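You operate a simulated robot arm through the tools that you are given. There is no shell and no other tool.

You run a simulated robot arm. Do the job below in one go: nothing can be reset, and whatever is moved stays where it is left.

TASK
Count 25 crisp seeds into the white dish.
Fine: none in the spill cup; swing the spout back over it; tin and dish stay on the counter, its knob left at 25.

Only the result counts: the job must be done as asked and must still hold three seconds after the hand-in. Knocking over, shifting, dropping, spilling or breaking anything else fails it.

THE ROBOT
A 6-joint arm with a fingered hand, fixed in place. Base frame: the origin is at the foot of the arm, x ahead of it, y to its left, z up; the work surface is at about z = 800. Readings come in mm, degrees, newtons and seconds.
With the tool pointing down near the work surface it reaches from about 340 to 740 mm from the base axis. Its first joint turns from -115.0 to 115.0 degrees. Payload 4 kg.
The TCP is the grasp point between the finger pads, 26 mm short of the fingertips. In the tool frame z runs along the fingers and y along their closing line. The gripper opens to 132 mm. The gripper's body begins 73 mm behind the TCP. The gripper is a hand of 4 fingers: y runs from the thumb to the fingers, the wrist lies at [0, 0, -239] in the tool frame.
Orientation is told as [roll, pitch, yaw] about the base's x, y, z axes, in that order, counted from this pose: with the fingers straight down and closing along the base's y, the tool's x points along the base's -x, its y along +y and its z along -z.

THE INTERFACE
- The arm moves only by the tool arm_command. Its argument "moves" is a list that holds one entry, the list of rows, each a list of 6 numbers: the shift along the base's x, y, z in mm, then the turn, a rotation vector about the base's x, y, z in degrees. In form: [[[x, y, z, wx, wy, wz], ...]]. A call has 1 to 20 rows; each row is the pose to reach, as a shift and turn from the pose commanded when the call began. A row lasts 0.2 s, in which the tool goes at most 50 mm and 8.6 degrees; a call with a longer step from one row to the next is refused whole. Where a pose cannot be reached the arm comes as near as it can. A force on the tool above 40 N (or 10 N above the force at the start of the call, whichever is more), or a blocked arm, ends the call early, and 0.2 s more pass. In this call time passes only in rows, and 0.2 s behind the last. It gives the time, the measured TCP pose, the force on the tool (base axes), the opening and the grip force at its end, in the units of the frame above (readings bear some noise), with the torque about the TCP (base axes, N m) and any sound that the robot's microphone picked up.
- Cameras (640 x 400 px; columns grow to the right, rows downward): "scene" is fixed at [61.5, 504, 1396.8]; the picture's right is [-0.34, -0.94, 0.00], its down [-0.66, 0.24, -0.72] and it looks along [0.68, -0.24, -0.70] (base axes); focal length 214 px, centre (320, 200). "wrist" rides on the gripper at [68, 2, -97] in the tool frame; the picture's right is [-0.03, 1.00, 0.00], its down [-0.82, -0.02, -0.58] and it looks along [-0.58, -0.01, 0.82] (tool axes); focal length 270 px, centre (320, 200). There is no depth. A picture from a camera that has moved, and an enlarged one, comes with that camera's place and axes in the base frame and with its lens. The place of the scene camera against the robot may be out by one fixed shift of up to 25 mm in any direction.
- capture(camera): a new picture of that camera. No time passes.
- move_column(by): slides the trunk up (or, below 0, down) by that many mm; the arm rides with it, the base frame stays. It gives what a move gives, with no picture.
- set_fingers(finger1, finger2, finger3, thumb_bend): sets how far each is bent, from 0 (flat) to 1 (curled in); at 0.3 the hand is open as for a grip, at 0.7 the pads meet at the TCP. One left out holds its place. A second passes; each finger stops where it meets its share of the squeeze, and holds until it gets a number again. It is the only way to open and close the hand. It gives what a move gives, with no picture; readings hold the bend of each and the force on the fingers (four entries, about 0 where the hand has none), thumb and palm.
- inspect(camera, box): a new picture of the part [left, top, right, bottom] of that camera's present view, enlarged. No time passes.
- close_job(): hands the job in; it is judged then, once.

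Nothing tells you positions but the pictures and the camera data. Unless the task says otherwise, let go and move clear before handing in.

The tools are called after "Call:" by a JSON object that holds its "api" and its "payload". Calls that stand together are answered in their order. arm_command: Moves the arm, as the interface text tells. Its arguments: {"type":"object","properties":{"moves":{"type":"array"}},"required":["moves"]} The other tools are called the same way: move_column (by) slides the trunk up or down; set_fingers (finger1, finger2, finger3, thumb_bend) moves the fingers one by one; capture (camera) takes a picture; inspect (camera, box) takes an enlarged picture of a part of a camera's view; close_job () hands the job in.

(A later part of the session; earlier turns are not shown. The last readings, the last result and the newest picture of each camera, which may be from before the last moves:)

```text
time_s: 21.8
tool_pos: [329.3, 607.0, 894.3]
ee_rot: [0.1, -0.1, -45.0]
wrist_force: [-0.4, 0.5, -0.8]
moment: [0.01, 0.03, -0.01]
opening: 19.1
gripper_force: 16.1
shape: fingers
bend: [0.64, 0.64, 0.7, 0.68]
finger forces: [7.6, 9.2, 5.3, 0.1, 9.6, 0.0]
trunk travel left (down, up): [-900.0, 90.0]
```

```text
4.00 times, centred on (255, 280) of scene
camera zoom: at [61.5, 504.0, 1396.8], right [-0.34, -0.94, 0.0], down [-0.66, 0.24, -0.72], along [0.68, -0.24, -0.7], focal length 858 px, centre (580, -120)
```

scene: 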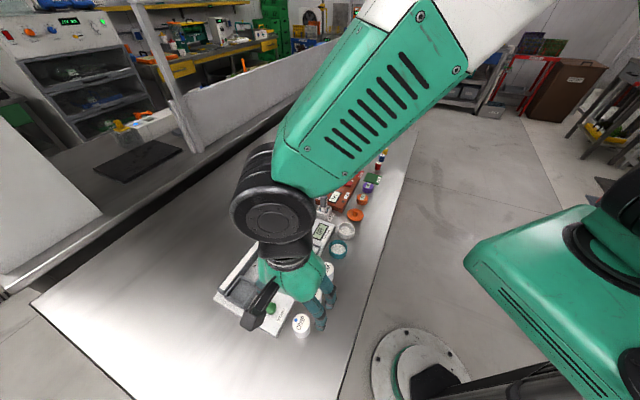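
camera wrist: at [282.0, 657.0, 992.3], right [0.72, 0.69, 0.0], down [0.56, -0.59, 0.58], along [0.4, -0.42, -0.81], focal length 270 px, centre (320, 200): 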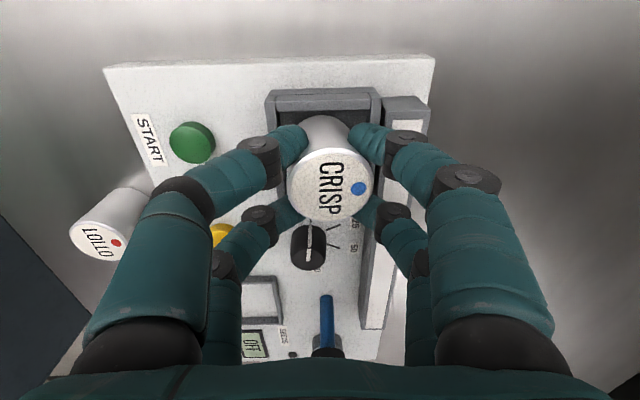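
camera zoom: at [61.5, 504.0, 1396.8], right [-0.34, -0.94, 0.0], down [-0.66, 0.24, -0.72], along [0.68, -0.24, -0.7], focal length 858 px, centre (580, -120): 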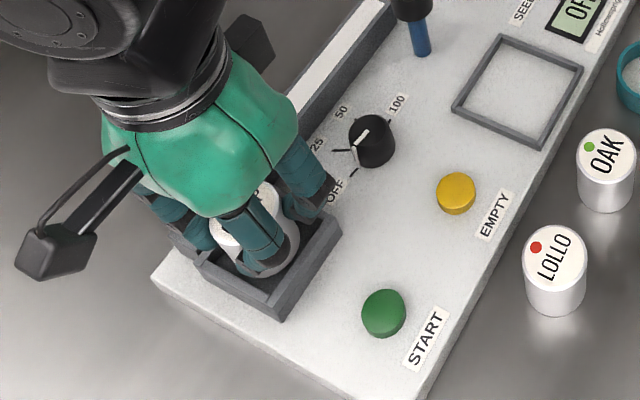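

The tin is entering the socket with about 4 mm to spare on all sides. I'll lower it in small steps until it touches the floor.

Call:
{"api": "arm_command", "payload": {"moves": [[[0, 0, -3, 0, 0, 0], [0, 0, -6, 0, 0, 0], [0, 0, -8, 0, 0, 0]]]}}

Call:
{"api": "arm_command", "payload": {"moves": [[[0, 0, -1, 0, 0, 0], [0, 0, -2, 0, 0, 0]]]}}

```text
time_s: 22.6
tool_pos: [330.3, 606.9, 889.5]
ee_rot: [0.4, -0.1, -45.0]
wrist_force: [-3.2, -1.9, 12.4]
moment: [0.08, -0.08, -0.01]
opening: 18.5
gripper_force: 18.7
shape: fingers
bend: [0.65, 0.65, 0.7, 0.68]
finger forces: [8.0, 9.8, 7.0, 0.0, 12.2, 0.0]
trunk travel left (down, up): [-900.0, 90.0]
```

```text
time_s: 23.2
tool_pos: [329.8, 607.6, 887.3]
ee_rot: [0.5, -0.1, -45.0]
wrist_force: [-2.3, 0.2, 18.5]
moment: [0.15, -0.11, 0.05]
opening: 18.1
gripper_force: 20.3
shape: fingers
bend: [0.66, 0.66, 0.7, 0.68]
finger forces: [9.9, 10.9, 7.1, 0.1, 12.5, 0.0]
trunk travel left (down, up): [-900.0, 90.0]
```

There is floor contact, with 18 N downward. I'll take a look before letting go.

Call:
{"api": "inspect", "payload": {"camera": "wrist", "box": [250, 90, 400, 240]}}

Call:
{"api": "inspect", "payload": {"camera": "scene", "box": [190, 230, 320, 330]}}

```text
2.67 times, centred on (325, 165) of wrist
camera zoom: at [281.7, 655.9, 985.1], right [0.72, 0.69, 0.01], down [0.56, -0.59, 0.58], along [0.4, -0.41, -0.82], focal length 721 px, centre (307, 293)
```

zoom: 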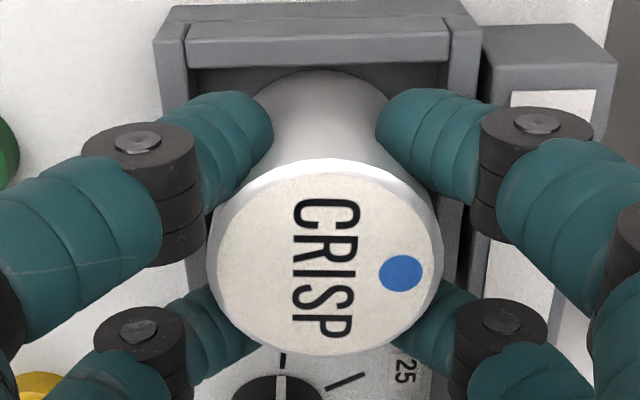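

```text
4.00 times, centred on (255, 280) of scene
camera zoom: at [61.5, 504.0, 1396.8], right [-0.34, -0.94, 0.0], down [-0.66, 0.24, -0.72], along [0.68, -0.24, -0.7], focal length 858 px, centre (580, -120)
```

zoom: 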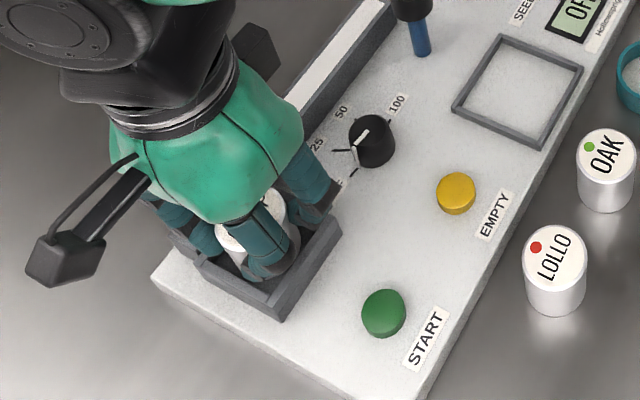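

The tin has levelled itself on the socket floor. I'll release it gently.

Call:
{"api": "set_fingers", "payload": {"finger1": 0.6, "finger2": 0.6, "finger3": 0.6, "thumb_bend": 0.6}}

Call:
{"api": "set_fingers", "payload": {"finger1": 0.5, "finger2": 0.5, "finger3": 0.5, "thumb_bend": 0.5}}

Call:
{"api": "arm_command", "payload": {"moves": [[[0, 0, 10, 0, 0, 0], [0, 0, 30, 0, 0, 0], [0, 0, 60, 0, 0, 0], [0, 0, 90, 0, 0, 0]]]}}

Call:
{"api": "capture", "payload": {"camera": "wrist"}}

Call:
{"api": "inspect", "payload": {"camera": "scene", "box": [190, 210, 350, 330]}}

```text
time_s: 24.2
tool_pos: [328.7, 607.2, 883.7]
ee_rot: [0.1, -0.2, -45.0]
wrist_force: [0.4, -0.1, 0.4]
moment: [0.02, -0.01, 0.03]
opening: 32.3
gripper_force: 0.1
shape: fingers
bend: [0.6, 0.6, 0.6, 0.6]
finger forces: [0.1, 0.0, 0.0, 0.0, 0.1, 0.0]
trunk travel left (down, up): [-900.0, 90.0]
```

```text
time_s: 25.2
tool_pos: [330.0, 607.4, 885.4]
ee_rot: [0.2, -0.1, -45.0]
wrist_force: [-0.2, 0.3, -0.2]
moment: [0.01, -0.01, 0.01]
opening: 65.4
gripper_force: 0.1
shape: fingers
bend: [0.5, 0.5, 0.5, 0.5]
finger forces: [0.0, 0.1, 0.1, 0.1, 0.0, 0.1]
trunk travel left (down, up): [-900.0, 90.0]
```

```text
time_s: 26.2
tool_pos: [330.9, 606.7, 976.1]
ee_rot: [0.3, -0.2, -45.0]
wrist_force: [-0.8, -0.4, 0.0]
moment: [-0.02, 0.0, -0.01]
opening: 65.6
gripper_force: 0.0
shape: fingers
bend: [0.5, 0.5, 0.5, 0.5]
finger forces: [0.1, 0.0, 0.0, 0.0, 0.0, 0.0]
trunk travel left (down, up): [-900.0, 90.0]
```

```text
taken
camera wrist: at [282.6, 656.4, 1072.9], right [0.72, 0.69, 0.0], down [0.56, -0.59, 0.58], along [0.4, -0.42, -0.81], focal length 270 px, centre (320, 200)
```

wrist: 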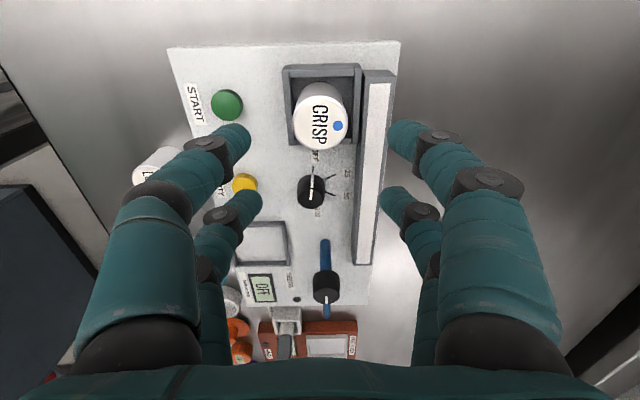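

```text
3.33 times, centred on (270, 270) of scene
camera zoom: at [61.5, 504.0, 1396.8], right [-0.34, -0.94, 0.0], down [-0.66, 0.24, -0.72], along [0.68, -0.24, -0.7], focal length 715 px, centre (487, -33)
```

zoom: 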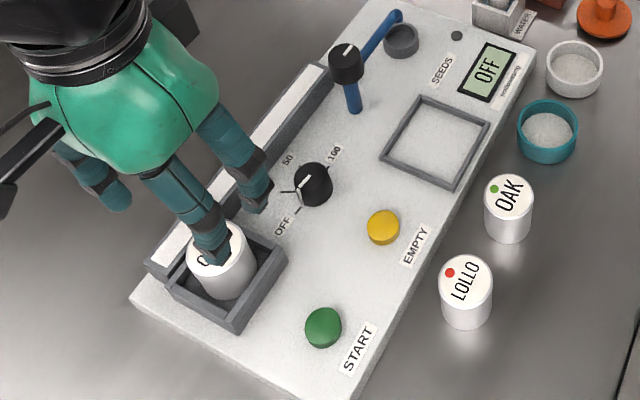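

The tin stands in the socket. I'll zoom in to check that it sits flat, and to look at the dial and spout.

Call:
{"api": "inspect", "payload": {"camera": "wrist", "box": [260, 50, 400, 160]}}

Call:
{"api": "inspect", "payload": {"camera": "wrist", "box": [270, 140, 380, 240]}}

Call:
{"api": "inspect", "payload": {"camera": "wrist", "box": [220, 210, 380, 340]}}

```text
3.64 times, centred on (330, 105) of wrist
camera zoom: at [282.6, 656.4, 1072.9], right [0.72, 0.69, 0.0], down [0.56, -0.59, 0.58], along [0.4, -0.42, -0.81], focal length 983 px, centre (284, 546)
```

zoom: 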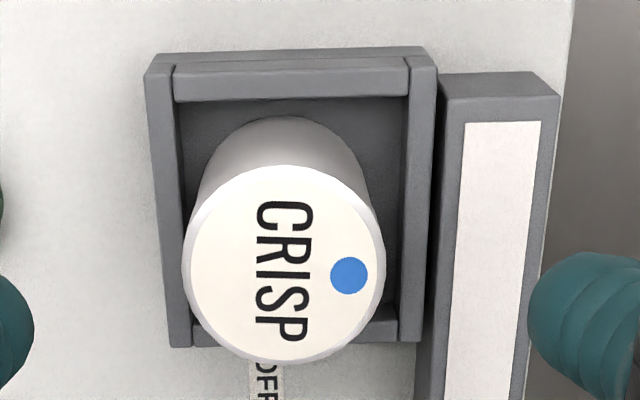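

```text
4.00 times, centred on (325, 190) of wrist
camera zoom: at [282.6, 656.4, 1072.9], right [0.72, 0.69, 0.0], down [0.56, -0.59, 0.58], along [0.4, -0.42, -0.81], focal length 1081 px, centre (300, 240)
```

zoom: 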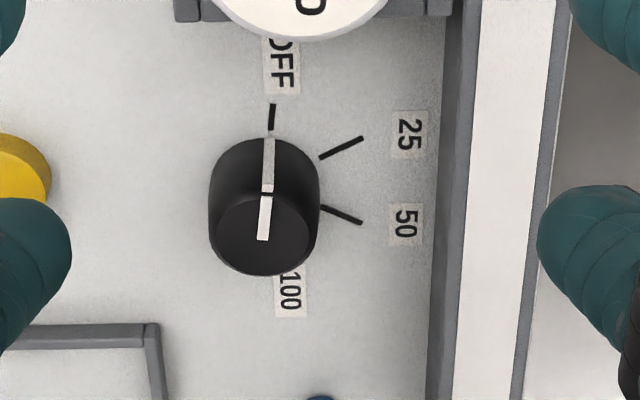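

```text
3.08 times, centred on (300, 275) of wrist
camera zoom: at [282.6, 656.4, 1072.9], right [0.72, 0.69, 0.0], down [0.56, -0.59, 0.58], along [0.4, -0.42, -0.81], focal length 832 px, centre (382, -31)
```

zoom: 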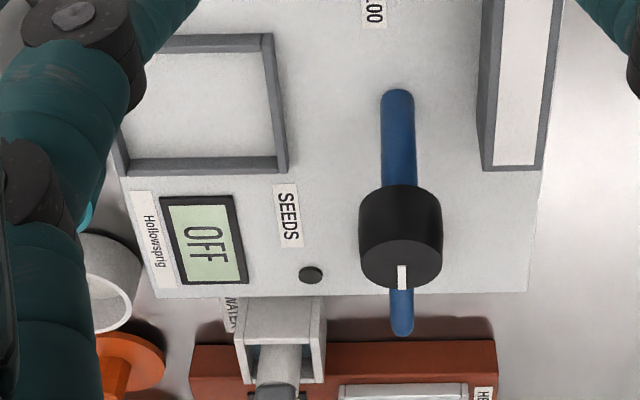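

The CRISP tin sits flat in the socket. The dial is at about (384, 535) with its top at z = 846, and its marks are about 55° apart, so it needs about 55° clockwise to reach 25. I'll turn the hand so the twist stays clear of the rail, and move above the dial.

Call:
{"api": "arm_command", "payload": {"moves": [[[10, -14, -9, 0, 0, 6.9], [25, -34, -18, 0, 0, 13.8], [40, -54, -27, 0, 0, 20.7], [54.7, -71.5, -36, 0, 0, 27.5], [54.7, -71.5, -36, 0, 0, 27.5]]]}}

Call:
{"api": "set_fingers", "payload": {"finger1": 0.6, "finger2": 0.6, "finger3": 0.6, "thumb_bend": 0.6}}

Call:
{"api": "capture", "payload": {"camera": "wrist"}}

Call:
{"api": "inspect", "payload": {"camera": "scene", "box": [190, 190, 350, 310]}}

```text
time_s: 27.4
tool_pos: [384.8, 535.3, 939.3]
ee_rot: [0.2, -0.2, -17.4]
wrist_force: [-0.1, 0.2, 0.3]
moment: [-0.02, -0.02, 0.01]
opening: 65.6
gripper_force: 0.0
shape: fingers
bend: [0.5, 0.5, 0.5, 0.5]
finger forces: [0.0, 0.0, 0.0, 0.0, 0.0, 0.1]
trunk travel left (down, up): [-900.0, 90.0]
```

```text
time_s: 28.4
tool_pos: [385.7, 534.7, 941.3]
ee_rot: [0.2, -0.1, -17.6]
wrist_force: [0.0, 0.3, 0.0]
moment: [-0.01, 0.01, -0.03]
opening: 33.2
gripper_force: 0.1
shape: fingers
bend: [0.6, 0.6, 0.6, 0.6]
finger forces: [0.0, 0.1, 0.0, 0.0, 0.1, 0.0]
trunk travel left (down, up): [-900.0, 90.0]
```

```text
taken
camera wrist: at [319.9, 557.7, 1036.5], right [0.32, 0.95, 0.0], down [0.77, -0.27, 0.58], along [0.55, -0.19, -0.81], focal length 270 px, centre (320, 200)
```

wrist: 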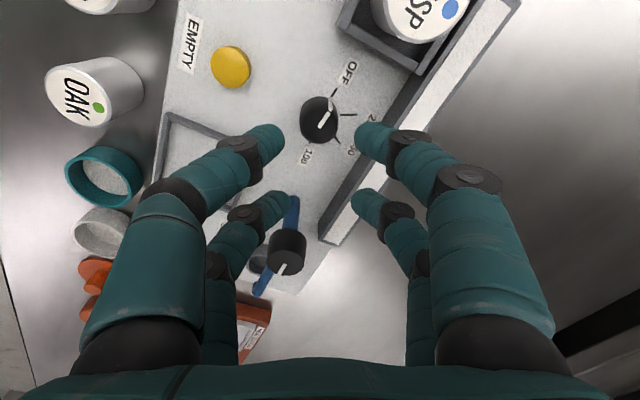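

```text
3.33 times, centred on (270, 250) of scene
camera zoom: at [61.5, 504.0, 1396.8], right [-0.34, -0.94, 0.0], down [-0.66, 0.24, -0.72], along [0.68, -0.24, -0.7], focal length 715 px, centre (487, 33)
```

zoom: 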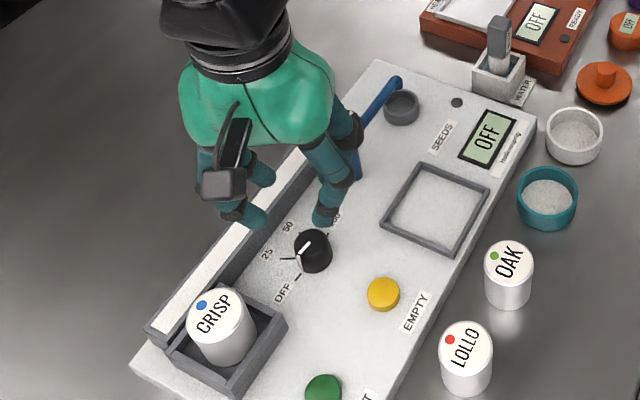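

Call:
{"api": "inspect", "payload": {"camera": "wrist", "box": [260, 50, 400, 200]}}

```text
2.67 times, centred on (330, 125) of wrist
camera zoom: at [319.9, 557.7, 1036.5], right [0.32, 0.95, 0.0], down [0.77, -0.27, 0.58], along [0.55, -0.19, -0.81], focal length 721 px, centre (293, 400)
```

zoom: 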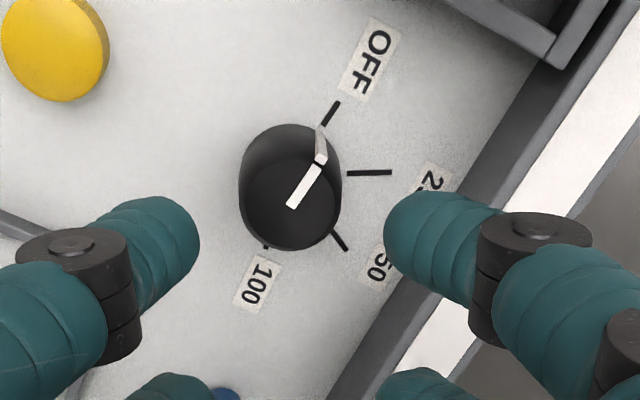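

The dial is centred under the hand within 1 mm. I'll narrow the fingers slightly and go down so the tips surround the dial above the panel.

Call:
{"api": "set_fingers", "payload": {"finger1": 0.625, "finger2": 0.625, "finger3": 0.625, "thumb_bend": 0.625}}

Call:
{"api": "arm_command", "payload": {"moves": [[[0, 0, -25, 0, 0, 0], [0, 0, -50, 0, 0, 0], [0, 0, -62, 0, 0, 0], [0, 0, -70, 0, 0, 0], [0, 0, -74, 0, 0, 0]]]}}

Call:
{"api": "capture", "payload": {"camera": "wrist"}}

Call:
{"api": "inspect", "payload": {"camera": "scene", "box": [210, 190, 330, 290]}}

```text
time_s: 29.4
tool_pos: [385.4, 535.0, 939.3]
ee_rot: [0.2, -0.1, -17.4]
wrist_force: [-0.5, -0.1, 0.4]
moment: [-0.01, 0.02, 0.02]
opening: 26.7
gripper_force: 0.1
shape: fingers
bend: [0.62, 0.62, 0.62, 0.62]
finger forces: [0.0, 0.0, 0.1, 0.1, 0.0, 0.1]
trunk travel left (down, up): [-900.0, 90.0]
```

```text
time_s: 30.6
tool_pos: [384.3, 535.2, 864.8]
ee_rot: [0.1, -0.3, -17.5]
wrist_force: [0.7, -0.2, -0.1]
moment: [-0.01, 0.0, 0.02]
opening: 26.6
gripper_force: 0.0
shape: fingers
bend: [0.62, 0.62, 0.62, 0.62]
finger forces: [0.0, 0.0, 0.0, 0.0, 0.0, 0.0]
trunk travel left (down, up): [-900.0, 90.0]
```

```text
taken
camera wrist: at [320.0, 557.6, 962.6], right [0.32, 0.95, 0.0], down [0.77, -0.27, 0.58], along [0.55, -0.19, -0.81], focal length 270 px, centre (320, 200)
```

wrist: 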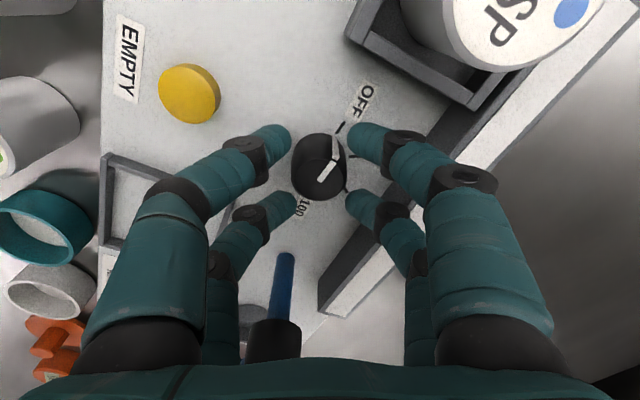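

```text
4.00 times, centred on (270, 240) of scene
camera zoom: at [61.5, 504.0, 1396.8], right [-0.34, -0.94, 0.0], down [-0.66, 0.24, -0.72], along [0.68, -0.24, -0.7], focal length 858 px, centre (520, 40)
```

zoom: 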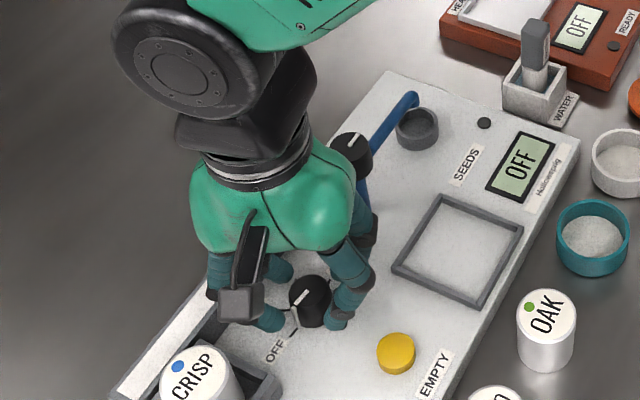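

The fingertips surround the dial, with clearance to the rail and spout. I'll go down 4 mm more and close on the dial.

Call:
{"api": "arm_command", "payload": {"moves": [[[0, 0, -2, 0, 0, 0], [0, 0, -4, 0, 0, 0]]]}}

Call:
{"api": "set_fingers", "payload": {"finger1": 0.69, "finger2": 0.69, "finger3": 0.69, "thumb_bend": 0.69}}

Call:
{"api": "inspect", "payload": {"camera": "wrist", "box": [240, 90, 400, 250]}}

```text
time_s: 31.2
tool_pos: [384.2, 535.7, 861.6]
ee_rot: [0.2, 0.0, -17.5]
wrist_force: [0.8, 0.1, -1.2]
moment: [0.02, 0.01, 0.0]
opening: 26.7
gripper_force: 0.1
shape: fingers
bend: [0.62, 0.62, 0.62, 0.62]
finger forces: [0.1, 0.1, 0.0, 0.0, 0.0, 0.1]
trunk travel left (down, up): [-900.0, 90.0]
```

```text
time_s: 32.2
tool_pos: [384.5, 536.3, 861.8]
ee_rot: [0.3, -0.1, -17.5]
wrist_force: [0.6, 0.5, -1.2]
moment: [-0.05, 0.0, -0.02]
opening: 4.6
gripper_force: 0.5
shape: fingers
bend: [0.69, 0.67, 0.67, 0.69]
finger forces: [0.0, 0.9, 1.0, 0.0, 0.0, 0.0]
trunk travel left (down, up): [-900.0, 90.0]
```

```text
2.50 times, centred on (320, 170) of wrist
camera zoom: at [319.5, 557.5, 958.3], right [0.33, 0.95, 0.0], down [0.77, -0.27, 0.58], along [0.55, -0.19, -0.81], focal length 676 px, centre (320, 275)
```

zoom: 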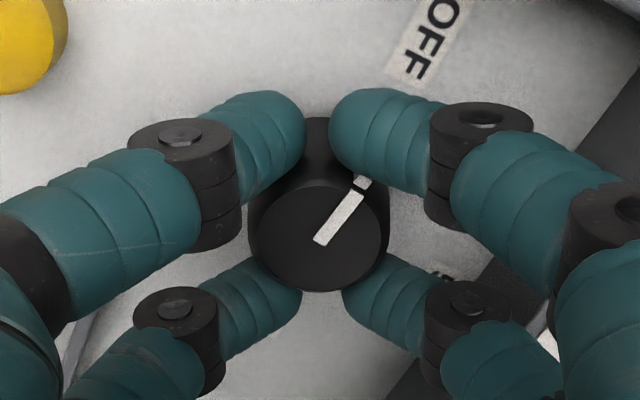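

Fingers 2 and 3 touch first, so the dial is about 1.5 mm off centre. I'll shift the hand by that amount and then squeeze all four.

Call:
{"api": "arm_command", "payload": {"moves": [[[1.6, -0.5, 0, 0, 0, 0]]]}}

Call:
{"api": "set_fingers", "payload": {"finger1": 0.76, "finger2": 0.76, "finger3": 0.76, "thumb_bend": 0.76}}

Call:
{"api": "inspect", "payload": {"camera": "wrist", "box": [240, 90, 400, 250]}}

```text
time_s: 32.6
tool_pos: [386.1, 534.6, 861.5]
ee_rot: [0.3, -0.1, -17.5]
wrist_force: [-1.0, -0.1, -0.9]
moment: [-0.01, 0.02, -0.02]
opening: 4.6
gripper_force: 0.8
shape: fingers
bend: [0.69, 0.68, 0.68, 0.69]
finger forces: [0.5, 0.4, 0.5, 0.1, 1.2, 0.0]
trunk travel left (down, up): [-900.0, 90.0]
```

```text
time_s: 33.6
tool_pos: [386.6, 534.1, 859.7]
ee_rot: [0.2, -0.2, -17.4]
wrist_force: [-1.6, -2.0, -9.3]
moment: [-0.02, 0.07, 0.01]
opening: 0.1
gripper_force: 13.3
shape: fingers
bend: [0.73, 0.74, 0.73, 0.73]
finger forces: [6.6, 5.6, 6.4, 0.1, 8.0, 0.0]
trunk travel left (down, up): [-900.0, 90.0]
```

```text
2.50 times, centred on (320, 170) of wrist
camera zoom: at [321.2, 557.1, 957.8], right [0.32, 0.95, 0.0], down [0.77, -0.27, 0.58], along [0.55, -0.19, -0.82], focal length 676 px, centre (320, 275)
```

zoom: 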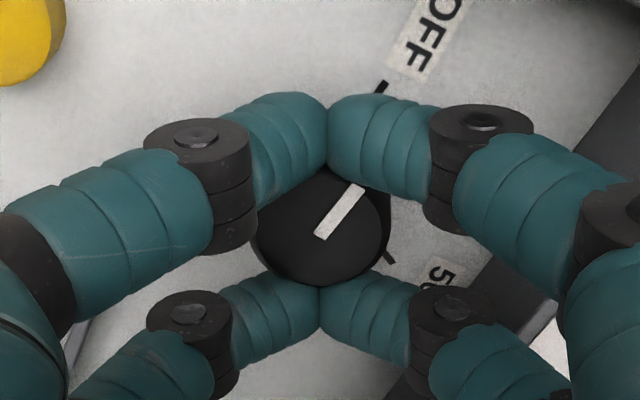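

All four fingers squeeze with about 6–8 N. I'll try a first small clockwise turn and see whether the dial follows.

Call:
{"api": "arm_command", "payload": {"moves": [[[0, 0, 0, 0, 0, -5], [0, 0, 0, 0, 0, -10], [0, 0, 0, 0, 0, -15]]]}}

Call:
{"api": "inspect", "payload": {"camera": "wrist", "box": [240, 90, 400, 250]}}

```text
time_s: 34.4
tool_pos: [385.4, 535.6, 860.3]
ee_rot: [0.1, -0.2, -32.6]
wrist_force: [-1.5, -3.8, -8.7]
moment: [-0.05, 0.01, -0.02]
opening: 0.0
gripper_force: 14.1
shape: fingers
bend: [0.73, 0.74, 0.73, 0.73]
finger forces: [6.2, 6.1, 6.9, 0.0, 8.0, 0.1]
trunk travel left (down, up): [-900.0, 90.0]
```

```text
2.50 times, centred on (320, 170) of wrist
camera zoom: at [329.2, 573.4, 958.0], right [0.56, 0.83, 0.0], down [0.67, -0.46, 0.58], along [0.48, -0.32, -0.81], focal length 676 px, centre (320, 275)
```

zoom: 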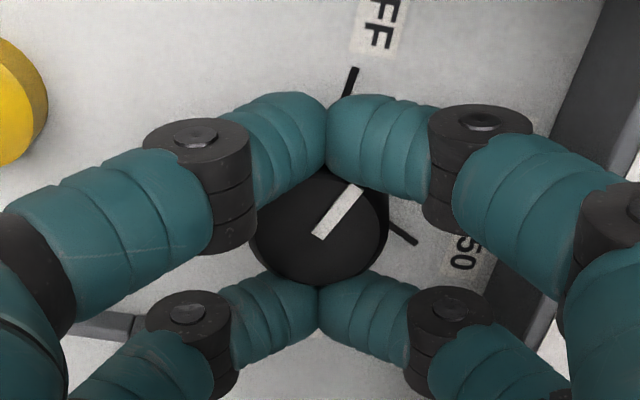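

The dial follows the hand with very little torque. I'll continue to about 55° in total.

Call:
{"api": "arm_command", "payload": {"moves": [[[0, 0, 0, 0, 0, -7], [0, 0, 0, 0, 0, -14], [0, 0, 0, 0, 0, -21], [0, 0, 0, 0, 0, -28], [0, 0, 0, 0, 0, -34], [0, 0, 0, 0, 0, -40]]]}}

Call:
{"api": "capture", "payload": {"camera": "wrist"}}

Call:
{"api": "inspect", "payload": {"camera": "wrist", "box": [240, 70, 400, 250]}}

Call:
{"api": "inspect", "payload": {"camera": "scene", "box": [220, 190, 360, 290]}}

```text
time_s: 35.8
tool_pos: [385.5, 535.4, 860.7]
ee_rot: [0.1, -0.2, -72.6]
wrist_force: [0.0, -6.1, -8.5]
moment: [-0.08, -0.01, 0.03]
opening: 0.1
gripper_force: 14.9
shape: fingers
bend: [0.73, 0.74, 0.73, 0.73]
finger forces: [6.0, 7.6, 8.4, 0.0, 7.0, 0.1]
trunk travel left (down, up): [-900.0, 90.0]
```

```text
taken
camera wrist: at [367.2, 601.1, 958.2], right [0.96, 0.27, 0.0], down [0.22, -0.78, 0.58], along [0.16, -0.56, -0.81], focal length 270 px, centre (320, 200)
```

wrist: 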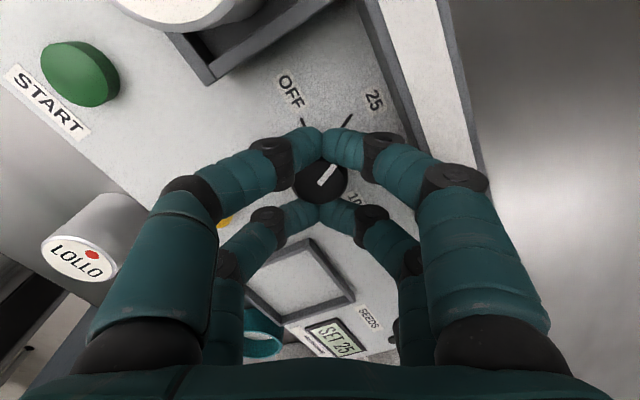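

```text
2.22 times, centred on (320, 160) of wrist
camera zoom: at [367.2, 601.1, 958.2], right [0.96, 0.27, 0.0], down [0.22, -0.78, 0.58], along [0.16, -0.56, -0.81], focal length 601 px, centre (320, 289)
```

zoom: 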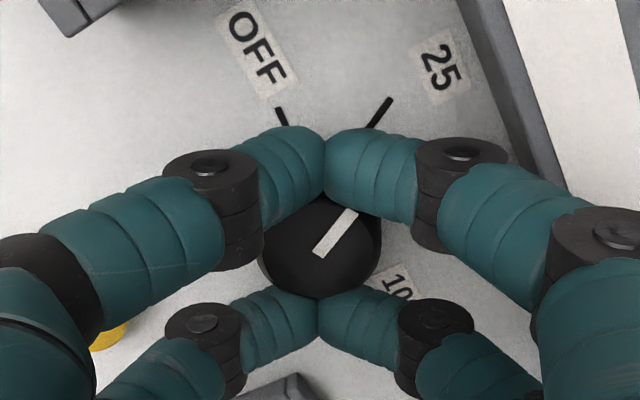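

```text
4.00 times, centred on (290, 240) of scene
camera zoom: at [61.5, 504.0, 1396.8], right [-0.34, -0.94, 0.0], down [-0.66, 0.24, -0.72], along [0.68, -0.24, -0.7], focal length 858 px, centre (440, 40)
```

zoom: 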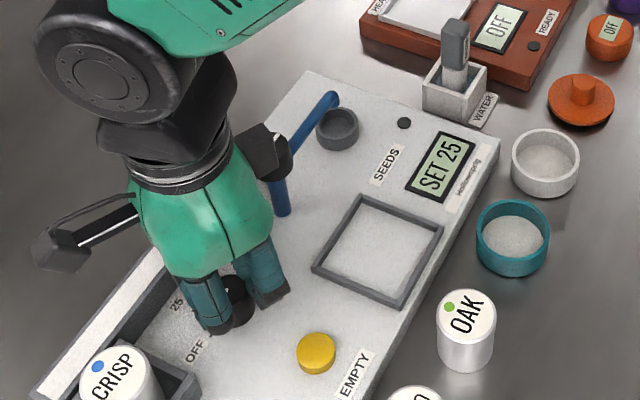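

The display reads "SET 25" and the pointer is aligned with the 25 mark. I'll open the fingers and rise straight up.

Call:
{"api": "set_fingers", "payload": {"finger1": 0.62, "finger2": 0.62, "finger3": 0.62, "thumb_bend": 0.62}}

Call:
{"api": "arm_command", "payload": {"moves": [[[0, 0, 5, 0, 0, 0], [0, 0, 15, 0, 0, 0], [0, 0, 40, 0, 0, 0], [0, 0, 75, 0, 0, 0], [0, 0, 110, 0, 0, 0]]]}}

Call:
{"api": "capture", "payload": {"camera": "wrist"}}

Call:
{"api": "capture", "payload": {"camera": "scene"}}

```text
time_s: 36.8
tool_pos: [386.3, 535.3, 860.7]
ee_rot: [0.3, -0.1, -72.5]
wrist_force: [-0.1, 0.1, -0.4]
moment: [0.01, -0.01, 0.0]
opening: 25.5
gripper_force: 0.1
shape: fingers
bend: [0.62, 0.62, 0.62, 0.62]
finger forces: [0.0, 0.0, 0.0, 0.1, 0.0, 0.1]
trunk travel left (down, up): [-900.0, 90.0]
```

```text
time_s: 38.0
tool_pos: [386.2, 534.3, 971.9]
ee_rot: [0.3, -0.1, -72.4]
wrist_force: [0.2, -0.5, -1.5]
moment: [-0.01, -0.03, -0.01]
opening: 25.6
gripper_force: 0.1
shape: fingers
bend: [0.62, 0.62, 0.62, 0.62]
finger forces: [0.0, 0.1, 0.0, 0.1, 0.0, 0.0]
trunk travel left (down, up): [-900.0, 90.0]
```

```text
taken
camera wrist: at [366.5, 600.7, 1068.8], right [0.96, 0.28, 0.0], down [0.22, -0.78, 0.58], along [0.16, -0.56, -0.81], focal length 270 px, centre (320, 200)
```

wrist: 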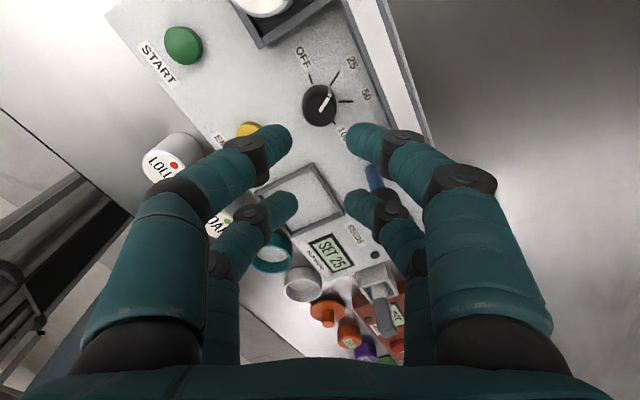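

```text
taken
```

scene: 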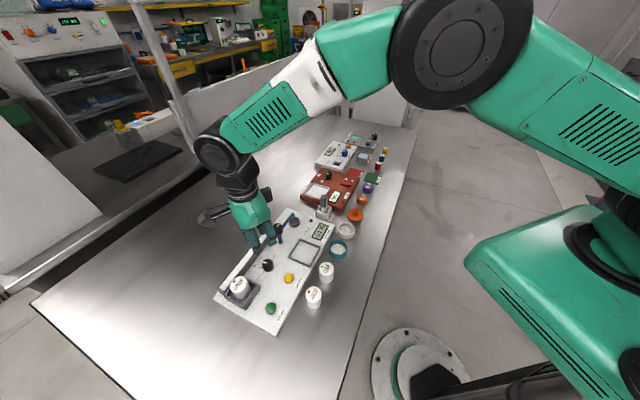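

Call:
{"api": "inspect", "payload": {"camera": "wrist", "box": [270, 30, 390, 150]}}

Call:
{"api": "inspect", "payload": {"camera": "scene", "box": [300, 180, 380, 280]}}

```text
3.33 times, centred on (330, 90) of wrist
camera zoom: at [366.5, 600.7, 1068.8], right [0.96, 0.28, 0.0], down [0.22, -0.78, 0.58], along [0.16, -0.56, -0.81], focal length 901 px, centre (287, 567)
```

zoom: 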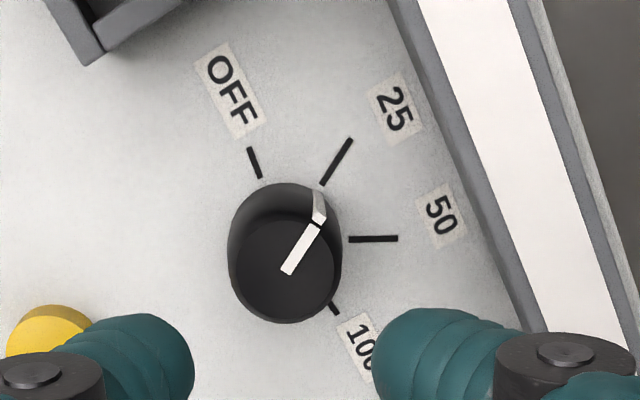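

```text
4.00 times, centred on (340, 230) of scene
camera zoom: at [61.5, 504.0, 1396.8], right [-0.34, -0.94, 0.0], down [-0.66, 0.24, -0.72], along [0.68, -0.24, -0.7], focal length 858 px, centre (240, 80)
```

zoom: 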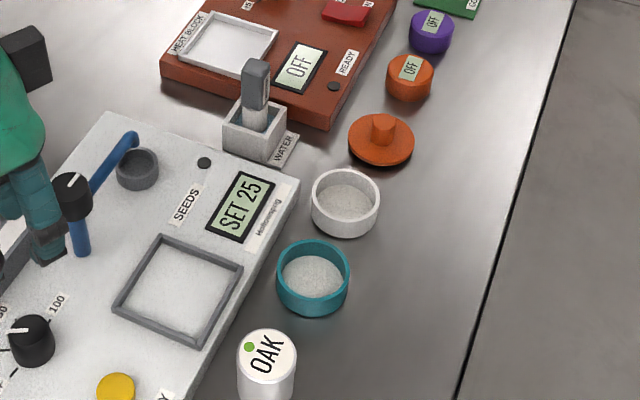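

The dial is properly at 25. Next comes the white dish at about (430, 271), so I'll move above it at a safe height with the hand aligned to the counter again for a close look.

Call:
{"api": "arm_command", "payload": {"moves": [[[7, -44, 0, 0, 0, 4.5], [14, -88, 0, 0, 0, 9], [21, -132, 0, 0, 0, 13.5], [28, -176, 0, 0, 0, 18], [36, -220, 0, 0, 0, 22.5], [44, -263, 0, 0, 0, 27.5]]]}}

Call:
{"api": "set_fingers", "payload": {"finger1": 0.42, "finger2": 0.42, "finger3": 0.42, "thumb_bend": 0.42}}

Call:
{"api": "capture", "payload": {"camera": "wrist"}}

Call:
{"api": "capture", "payload": {"camera": "scene"}}

```text
time_s: 39.4
tool_pos: [429.0, 269.4, 972.4]
ee_rot: [0.2, -0.1, -44.8]
wrist_force: [0.3, 0.7, 0.4]
moment: [-0.01, -0.02, 0.04]
opening: 25.5
gripper_force: 0.0
shape: fingers
bend: [0.62, 0.62, 0.62, 0.62]
finger forces: [0.1, 0.0, 0.0, 0.0, 0.0, 0.1]
trunk travel left (down, up): [-900.0, 90.0]
```

```text
time_s: 40.4
tool_pos: [428.8, 271.7, 972.1]
ee_rot: [0.2, -0.1, -45.0]
wrist_force: [0.0, 0.2, 0.1]
moment: [0.01, -0.01, 0.01]
opening: 92.6
gripper_force: 0.0
shape: fingers
bend: [0.42, 0.42, 0.42, 0.42]
finger forces: [0.1, 0.0, 0.0, 0.0, 0.0, 0.0]
trunk travel left (down, up): [-900.0, 90.0]
```

```text
taken
camera wrist: at [381.5, 321.9, 1068.6], right [0.72, 0.69, 0.0], down [0.56, -0.59, 0.58], along [0.4, -0.42, -0.81], focal length 270 px, centre (320, 200)
```

wrist: 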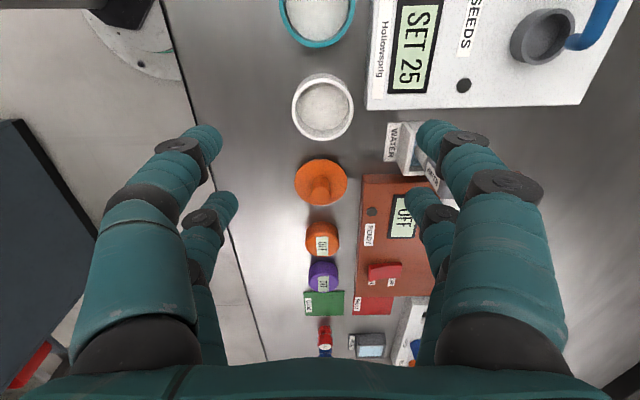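

```text
taken
```

scene: 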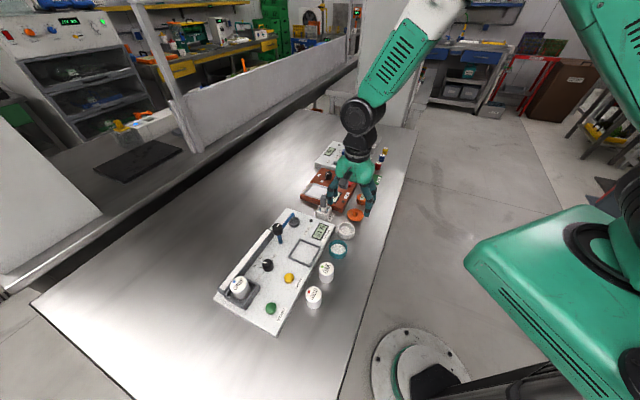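

Call:
{"api": "inspect", "payload": {"camera": "wrist", "box": [270, 0, 420, 210]}}

Call:
{"api": "inspect", "payload": {"camera": "wrist", "box": [270, 60, 370, 150]}}

Call:
{"api": "inspect", "payload": {"camera": "wrist", "box": [360, 80, 480, 210]}}

```text
1.90 times, centred on (345, 105) of wrist
camera zoom: at [381.5, 321.9, 1068.6], right [0.72, 0.69, 0.0], down [0.56, -0.59, 0.58], along [0.4, -0.42, -0.81], focal length 515 px, centre (272, 381)
```

zoom: 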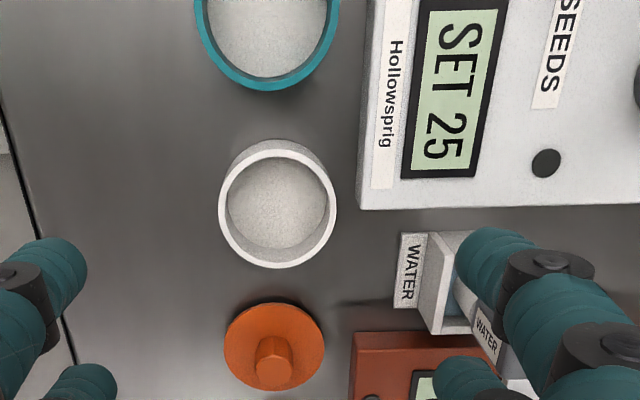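

```text
4.44 times, centred on (320, 105) of wrist
camera zoom: at [381.5, 321.9, 1068.6], right [0.72, 0.69, 0.0], down [0.56, -0.59, 0.58], along [0.4, -0.42, -0.81], focal length 1201 px, centre (320, 622)
```

zoom: 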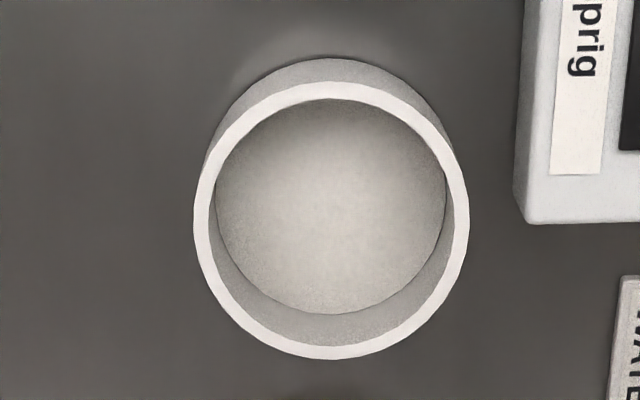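

```text
3.08 times, centred on (420, 145) of wrist
camera zoom: at [381.5, 321.9, 1068.6], right [0.72, 0.69, 0.0], down [0.56, -0.59, 0.58], along [0.4, -0.42, -0.81], focal length 832 px, centre (12, 369)
```

zoom: 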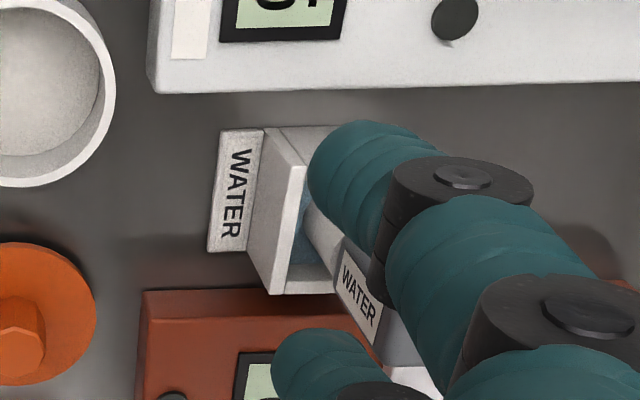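

The white dish is about 55 mm wide and 25 mm high at (434, 270). It is close to the panel on one side, but has 23–28 mm gaps to the teal dish and the orange lid. I'll turn the hand 90° so the fingers close along those gaps, then look again.

Call:
{"api": "arm_command", "payload": {"moves": [[[1, 0, 0, 0, 0, 8.2], [2, -1, 0, 0, 0, 16.4], [3, -1, 0, 0, 0, 24.6], [4, -2, 0, 0, 0, 32.8], [5.9, -2.8, 0, 0, 0, 41], [5.9, -2.8, 0, 0, 0, 49.2], [5.9, -2.8, 0, 0, 0, 57.4], [5.9, -2.8, 0, 0, 0, 65.6], [5.9, -2.8, 0, 0, 0, 73.8], [5.9, -2.8, 0, 0, 0, 82], [5.9, -2.8, 0, 0, 0, 90]]]}}

Call:
{"api": "set_fingers", "payload": {"finger1": 0.535, "finger2": 0.535, "finger3": 0.52, "thumb_bend": 0.52}}

Call:
{"api": "capture", "payload": {"camera": "wrist"}}

Call:
{"api": "inspect", "payload": {"camera": "wrist", "box": [250, 50, 400, 180]}}

```text
time_s: 42.8
tool_pos: [435.5, 267.8, 971.2]
ee_rot: [0.3, 0.0, 45.1]
wrist_force: [0.5, -1.1, -0.4]
moment: [-0.01, 0.0, -0.03]
opening: 92.3
gripper_force: 0.1
shape: fingers
bend: [0.42, 0.42, 0.42, 0.42]
finger forces: [0.0, 0.1, 0.0, 0.0, 0.0, 0.1]
trunk travel left (down, up): [-900.0, 90.0]
```

```text
time_s: 43.8
tool_pos: [436.3, 269.3, 971.8]
ee_rot: [0.3, -0.1, 45.0]
wrist_force: [0.0, -0.3, 0.0]
moment: [0.02, -0.02, -0.01]
opening: 58.1
gripper_force: 0.0
shape: fingers
bend: [0.53, 0.53, 0.52, 0.52]
finger forces: [0.0, 0.0, 0.1, 0.0, 0.0, 0.0]
trunk travel left (down, up): [-900.0, 90.0]
```

```text
taken
camera wrist: at [386.4, 222.0, 1068.6], right [-0.69, 0.72, 0.0], down [0.59, 0.56, 0.58], along [0.42, 0.4, -0.81], focal length 270 px, centre (320, 200)
```

wrist: 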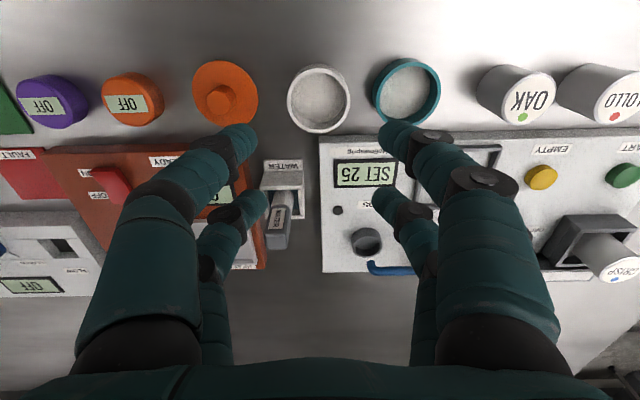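

```text
3.08 times, centred on (325, 115) of wrist
camera zoom: at [386.4, 222.0, 1068.6], right [-0.69, 0.72, 0.0], down [0.59, 0.56, 0.58], along [0.42, 0.4, -0.81], focal length 832 px, centre (305, 462)
```

zoom: 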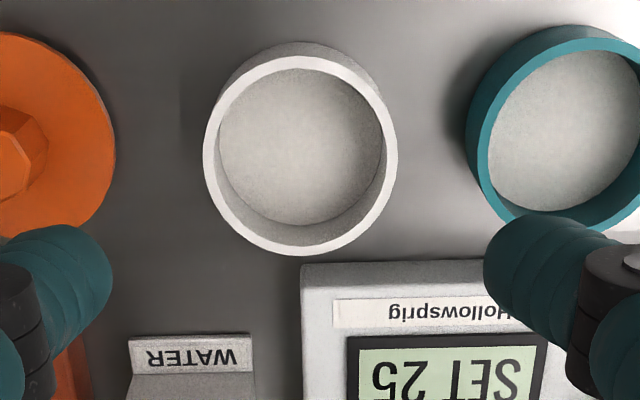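

The dish is nearly centred. I'll correct by about 1.5 mm and lower to an intermediate height to re-measure.

Call:
{"api": "arm_command", "payload": {"moves": [[[-0.5, -1.5, -30, 0, 0, 0], [-0.5, -1.5, -60, 0, 0, 0], [-0.5, -1.5, -80, 0, 0, 0], [-0.5, -1.5, -92, 0, 0, 0], [-0.5, -1.5, -92, 0, 0, 0]]]}}

Call:
{"api": "capture", "payload": {"camera": "wrist"}}

Call:
{"api": "inspect", "payload": {"camera": "wrist", "box": [220, 80, 420, 220]}}

```text
time_s: 45.0
tool_pos: [436.1, 268.5, 879.2]
ee_rot: [0.2, -0.1, 45.0]
wrist_force: [0.4, 0.5, -0.6]
moment: [-0.02, -0.02, -0.01]
opening: 58.3
gripper_force: 0.0
shape: fingers
bend: [0.53, 0.53, 0.52, 0.52]
finger forces: [0.1, 0.0, 0.1, 0.0, 0.0, 0.1]
trunk travel left (down, up): [-900.0, 90.0]
```

```text
taken
camera wrist: at [386.1, 220.4, 976.4], right [-0.69, 0.72, 0.0], down [0.59, 0.56, 0.58], along [0.42, 0.4, -0.81], focal length 270 px, centre (320, 200)
```

wrist: 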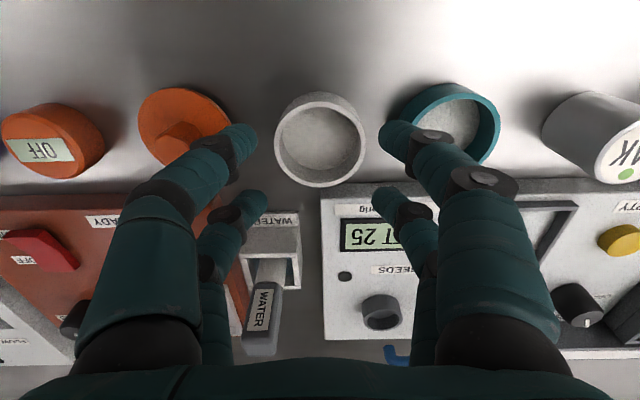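

```text
2.86 times, centred on (320, 150) of wrist
camera zoom: at [386.1, 220.4, 976.4], right [-0.69, 0.72, 0.0], down [0.59, 0.56, 0.58], along [0.42, 0.4, -0.81], focal length 772 px, centre (320, 343)
```

zoom: 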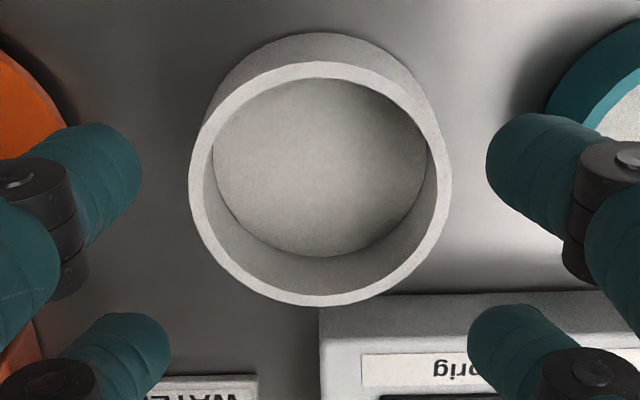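

The dish is exactly centred under the hand. I'll shift 1 mm toward the roomier orange-lid side and go down into the gaps with the tips ending about 10 mm above the worktop.

Call:
{"api": "arm_command", "payload": {"moves": [[[0.8, -0.9, -10, 0, 0, 0], [0.8, -0.9, -20, 0, 0, 0], [0.8, -0.9, -28, 0, 0, 0], [0.8, -0.9, -33, 0, 0, 0], [0.8, -0.9, -36, 0, 0, 0]]]}}

Call:
{"api": "capture", "payload": {"camera": "wrist"}}

Call:
{"api": "inspect", "payload": {"camera": "scene", "box": [300, 170, 400, 270]}}

```text
time_s: 46.2
tool_pos: [435.6, 266.0, 843.0]
ee_rot: [0.2, -0.2, 44.9]
wrist_force: [-0.6, -0.2, 0.3]
moment: [0.0, 0.0, 0.0]
opening: 58.0
gripper_force: 0.2
shape: fingers
bend: [0.53, 0.53, 0.52, 0.52]
finger forces: [0.0, 0.0, 0.0, 0.1, 0.0, 0.1]
trunk travel left (down, up): [-900.0, 90.0]
```

```text
taken
camera wrist: at [386.6, 219.3, 940.3], right [-0.69, 0.72, 0.0], down [0.59, 0.56, 0.58], along [0.42, 0.4, -0.81], focal length 270 px, centre (320, 200)
```

wrist: 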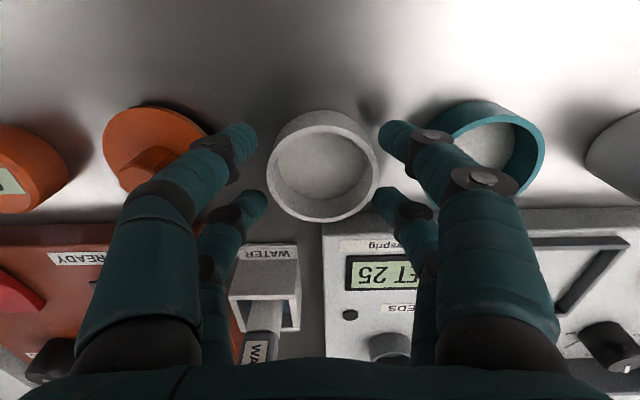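

```text
4.00 times, centred on (350, 220) of scene
camera zoom: at [61.5, 504.0, 1396.8], right [-0.34, -0.94, 0.0], down [-0.66, 0.24, -0.72], along [0.68, -0.24, -0.7], focal length 858 px, centre (200, 120)
```

zoom: 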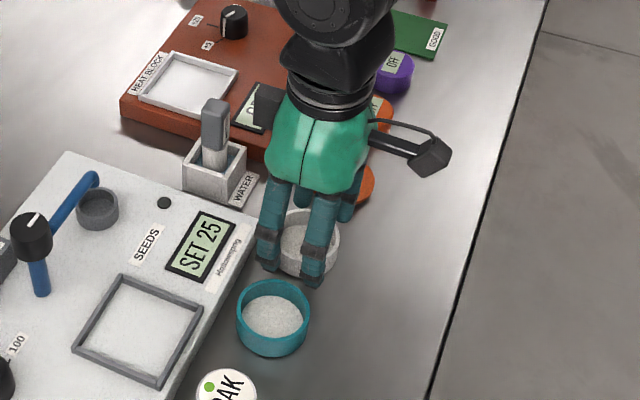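

The hand is down around the dish without touching anything. I'll close gently to a symmetric bend first.

Call:
{"api": "set_fingers", "payload": {"finger1": 0.58, "finger2": 0.58, "finger3": 0.58, "thumb_bend": 0.58}}

Call:
{"api": "capture", "payload": {"camera": "wrist"}}

```text
time_s: 47.2
tool_pos: [436.8, 266.0, 842.9]
ee_rot: [0.2, -0.1, 45.0]
wrist_force: [0.3, 0.5, 0.0]
moment: [0.01, -0.02, -0.01]
opening: 42.8
gripper_force: 0.2
shape: fingers
bend: [0.57, 0.57, 0.57, 0.57]
finger forces: [0.0, 0.1, 0.2, 0.0, 0.1, 0.0]
trunk travel left (down, up): [-900.0, 90.0]
```

```text
taken
camera wrist: at [386.6, 219.2, 940.4], right [-0.69, 0.72, 0.0], down [0.59, 0.56, 0.58], along [0.42, 0.4, -0.81], focal length 270 px, centre (320, 200)
```

wrist: 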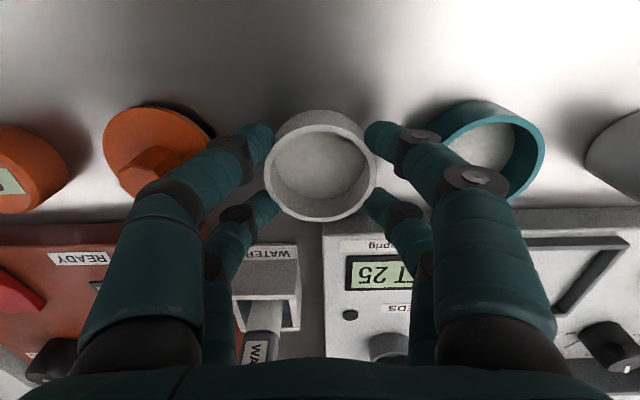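

Now I'll squeeze the dish firmly.

Call:
{"api": "set_fingers", "payload": {"finger1": 0.64, "finger2": 0.64, "finger3": 0.64, "thumb_bend": 0.64}}

Call:
{"api": "inspect", "payload": {"camera": "wrist", "box": [220, 80, 420, 240]}}

```text
time_s: 48.2
tool_pos: [436.4, 265.5, 843.2]
ee_rot: [0.2, -0.2, 45.0]
wrist_force: [0.7, -0.9, 0.5]
moment: [0.0, -0.02, 0.03]
opening: 37.4
gripper_force: 9.4
shape: fingers
bend: [0.58, 0.58, 0.58, 0.61]
finger forces: [4.4, 4.9, 3.9, 0.0, 5.1, 0.1]
trunk travel left (down, up): [-900.0, 90.0]
```

```text
2.50 times, centred on (320, 160) of wrist
camera zoom: at [386.6, 219.2, 940.4], right [-0.69, 0.72, 0.0], down [0.59, 0.56, 0.58], along [0.42, 0.4, -0.81], focal length 676 px, centre (320, 300)
```

zoom: 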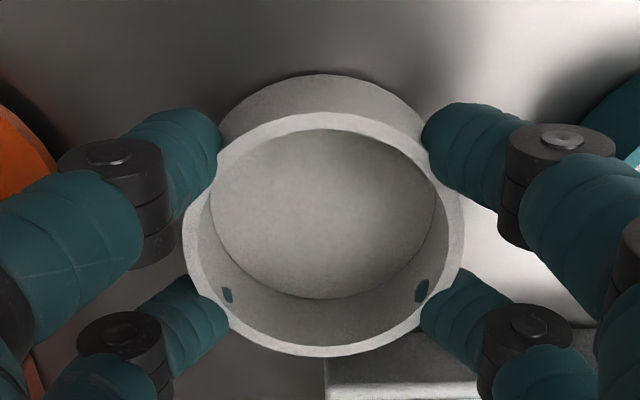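

The dish is gripped with about 4–5 N per finger. I'll lift it slowly and check.

Call:
{"api": "arm_command", "payload": {"moves": [[[0, 0, 3, 0, 0, 0], [0, 0, 8, 0, 0, 0], [0, 0, 16, 0, 0, 0], [0, 0, 30, 0, 0, 0], [0, 0, 45, 0, 0, 0]]]}}

Call:
{"api": "capture", "payload": {"camera": "wrist"}}

Call:
{"api": "inspect", "payload": {"camera": "scene", "box": [290, 160, 400, 270]}}

```text
time_s: 49.4
tool_pos: [436.1, 266.8, 888.0]
ee_rot: [0.2, -0.2, 45.0]
wrist_force: [-0.4, 0.4, -0.3]
moment: [0.01, -0.03, -0.03]
opening: 37.7
gripper_force: 9.5
shape: fingers
bend: [0.58, 0.58, 0.58, 0.61]
finger forces: [4.4, 4.8, 3.9, 0.0, 5.2, 0.1]
trunk travel left (down, up): [-900.0, 90.0]
```

```text
taken
camera wrist: at [386.5, 219.4, 986.0], right [-0.69, 0.72, 0.0], down [0.59, 0.56, 0.58], along [0.42, 0.4, -0.82], focal length 270 px, centre (320, 200)
```

wrist: 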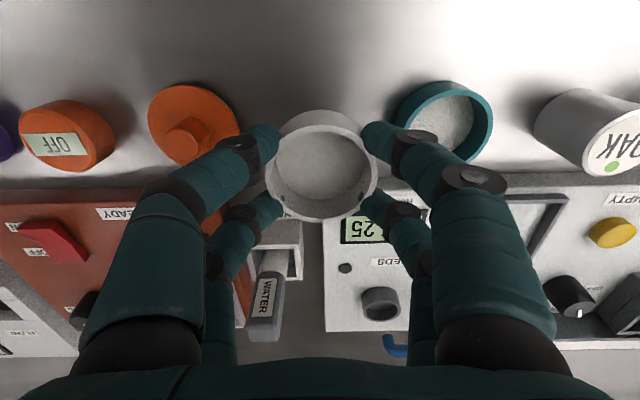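

```text
3.64 times, centred on (345, 215) of scene
camera zoom: at [61.5, 504.0, 1396.8], right [-0.34, -0.94, 0.0], down [-0.66, 0.24, -0.72], along [0.68, -0.24, -0.7], focal length 780 px, centre (229, 146)
```

zoom: 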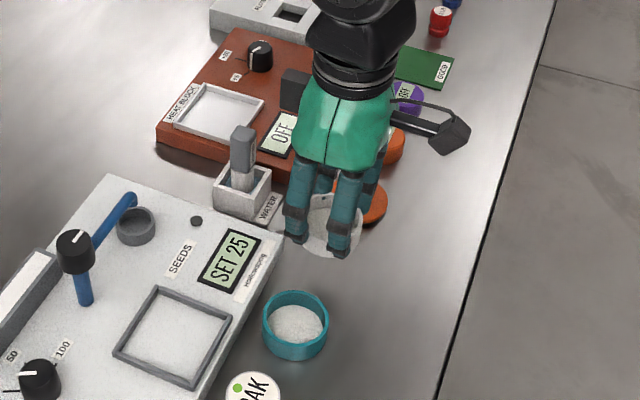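

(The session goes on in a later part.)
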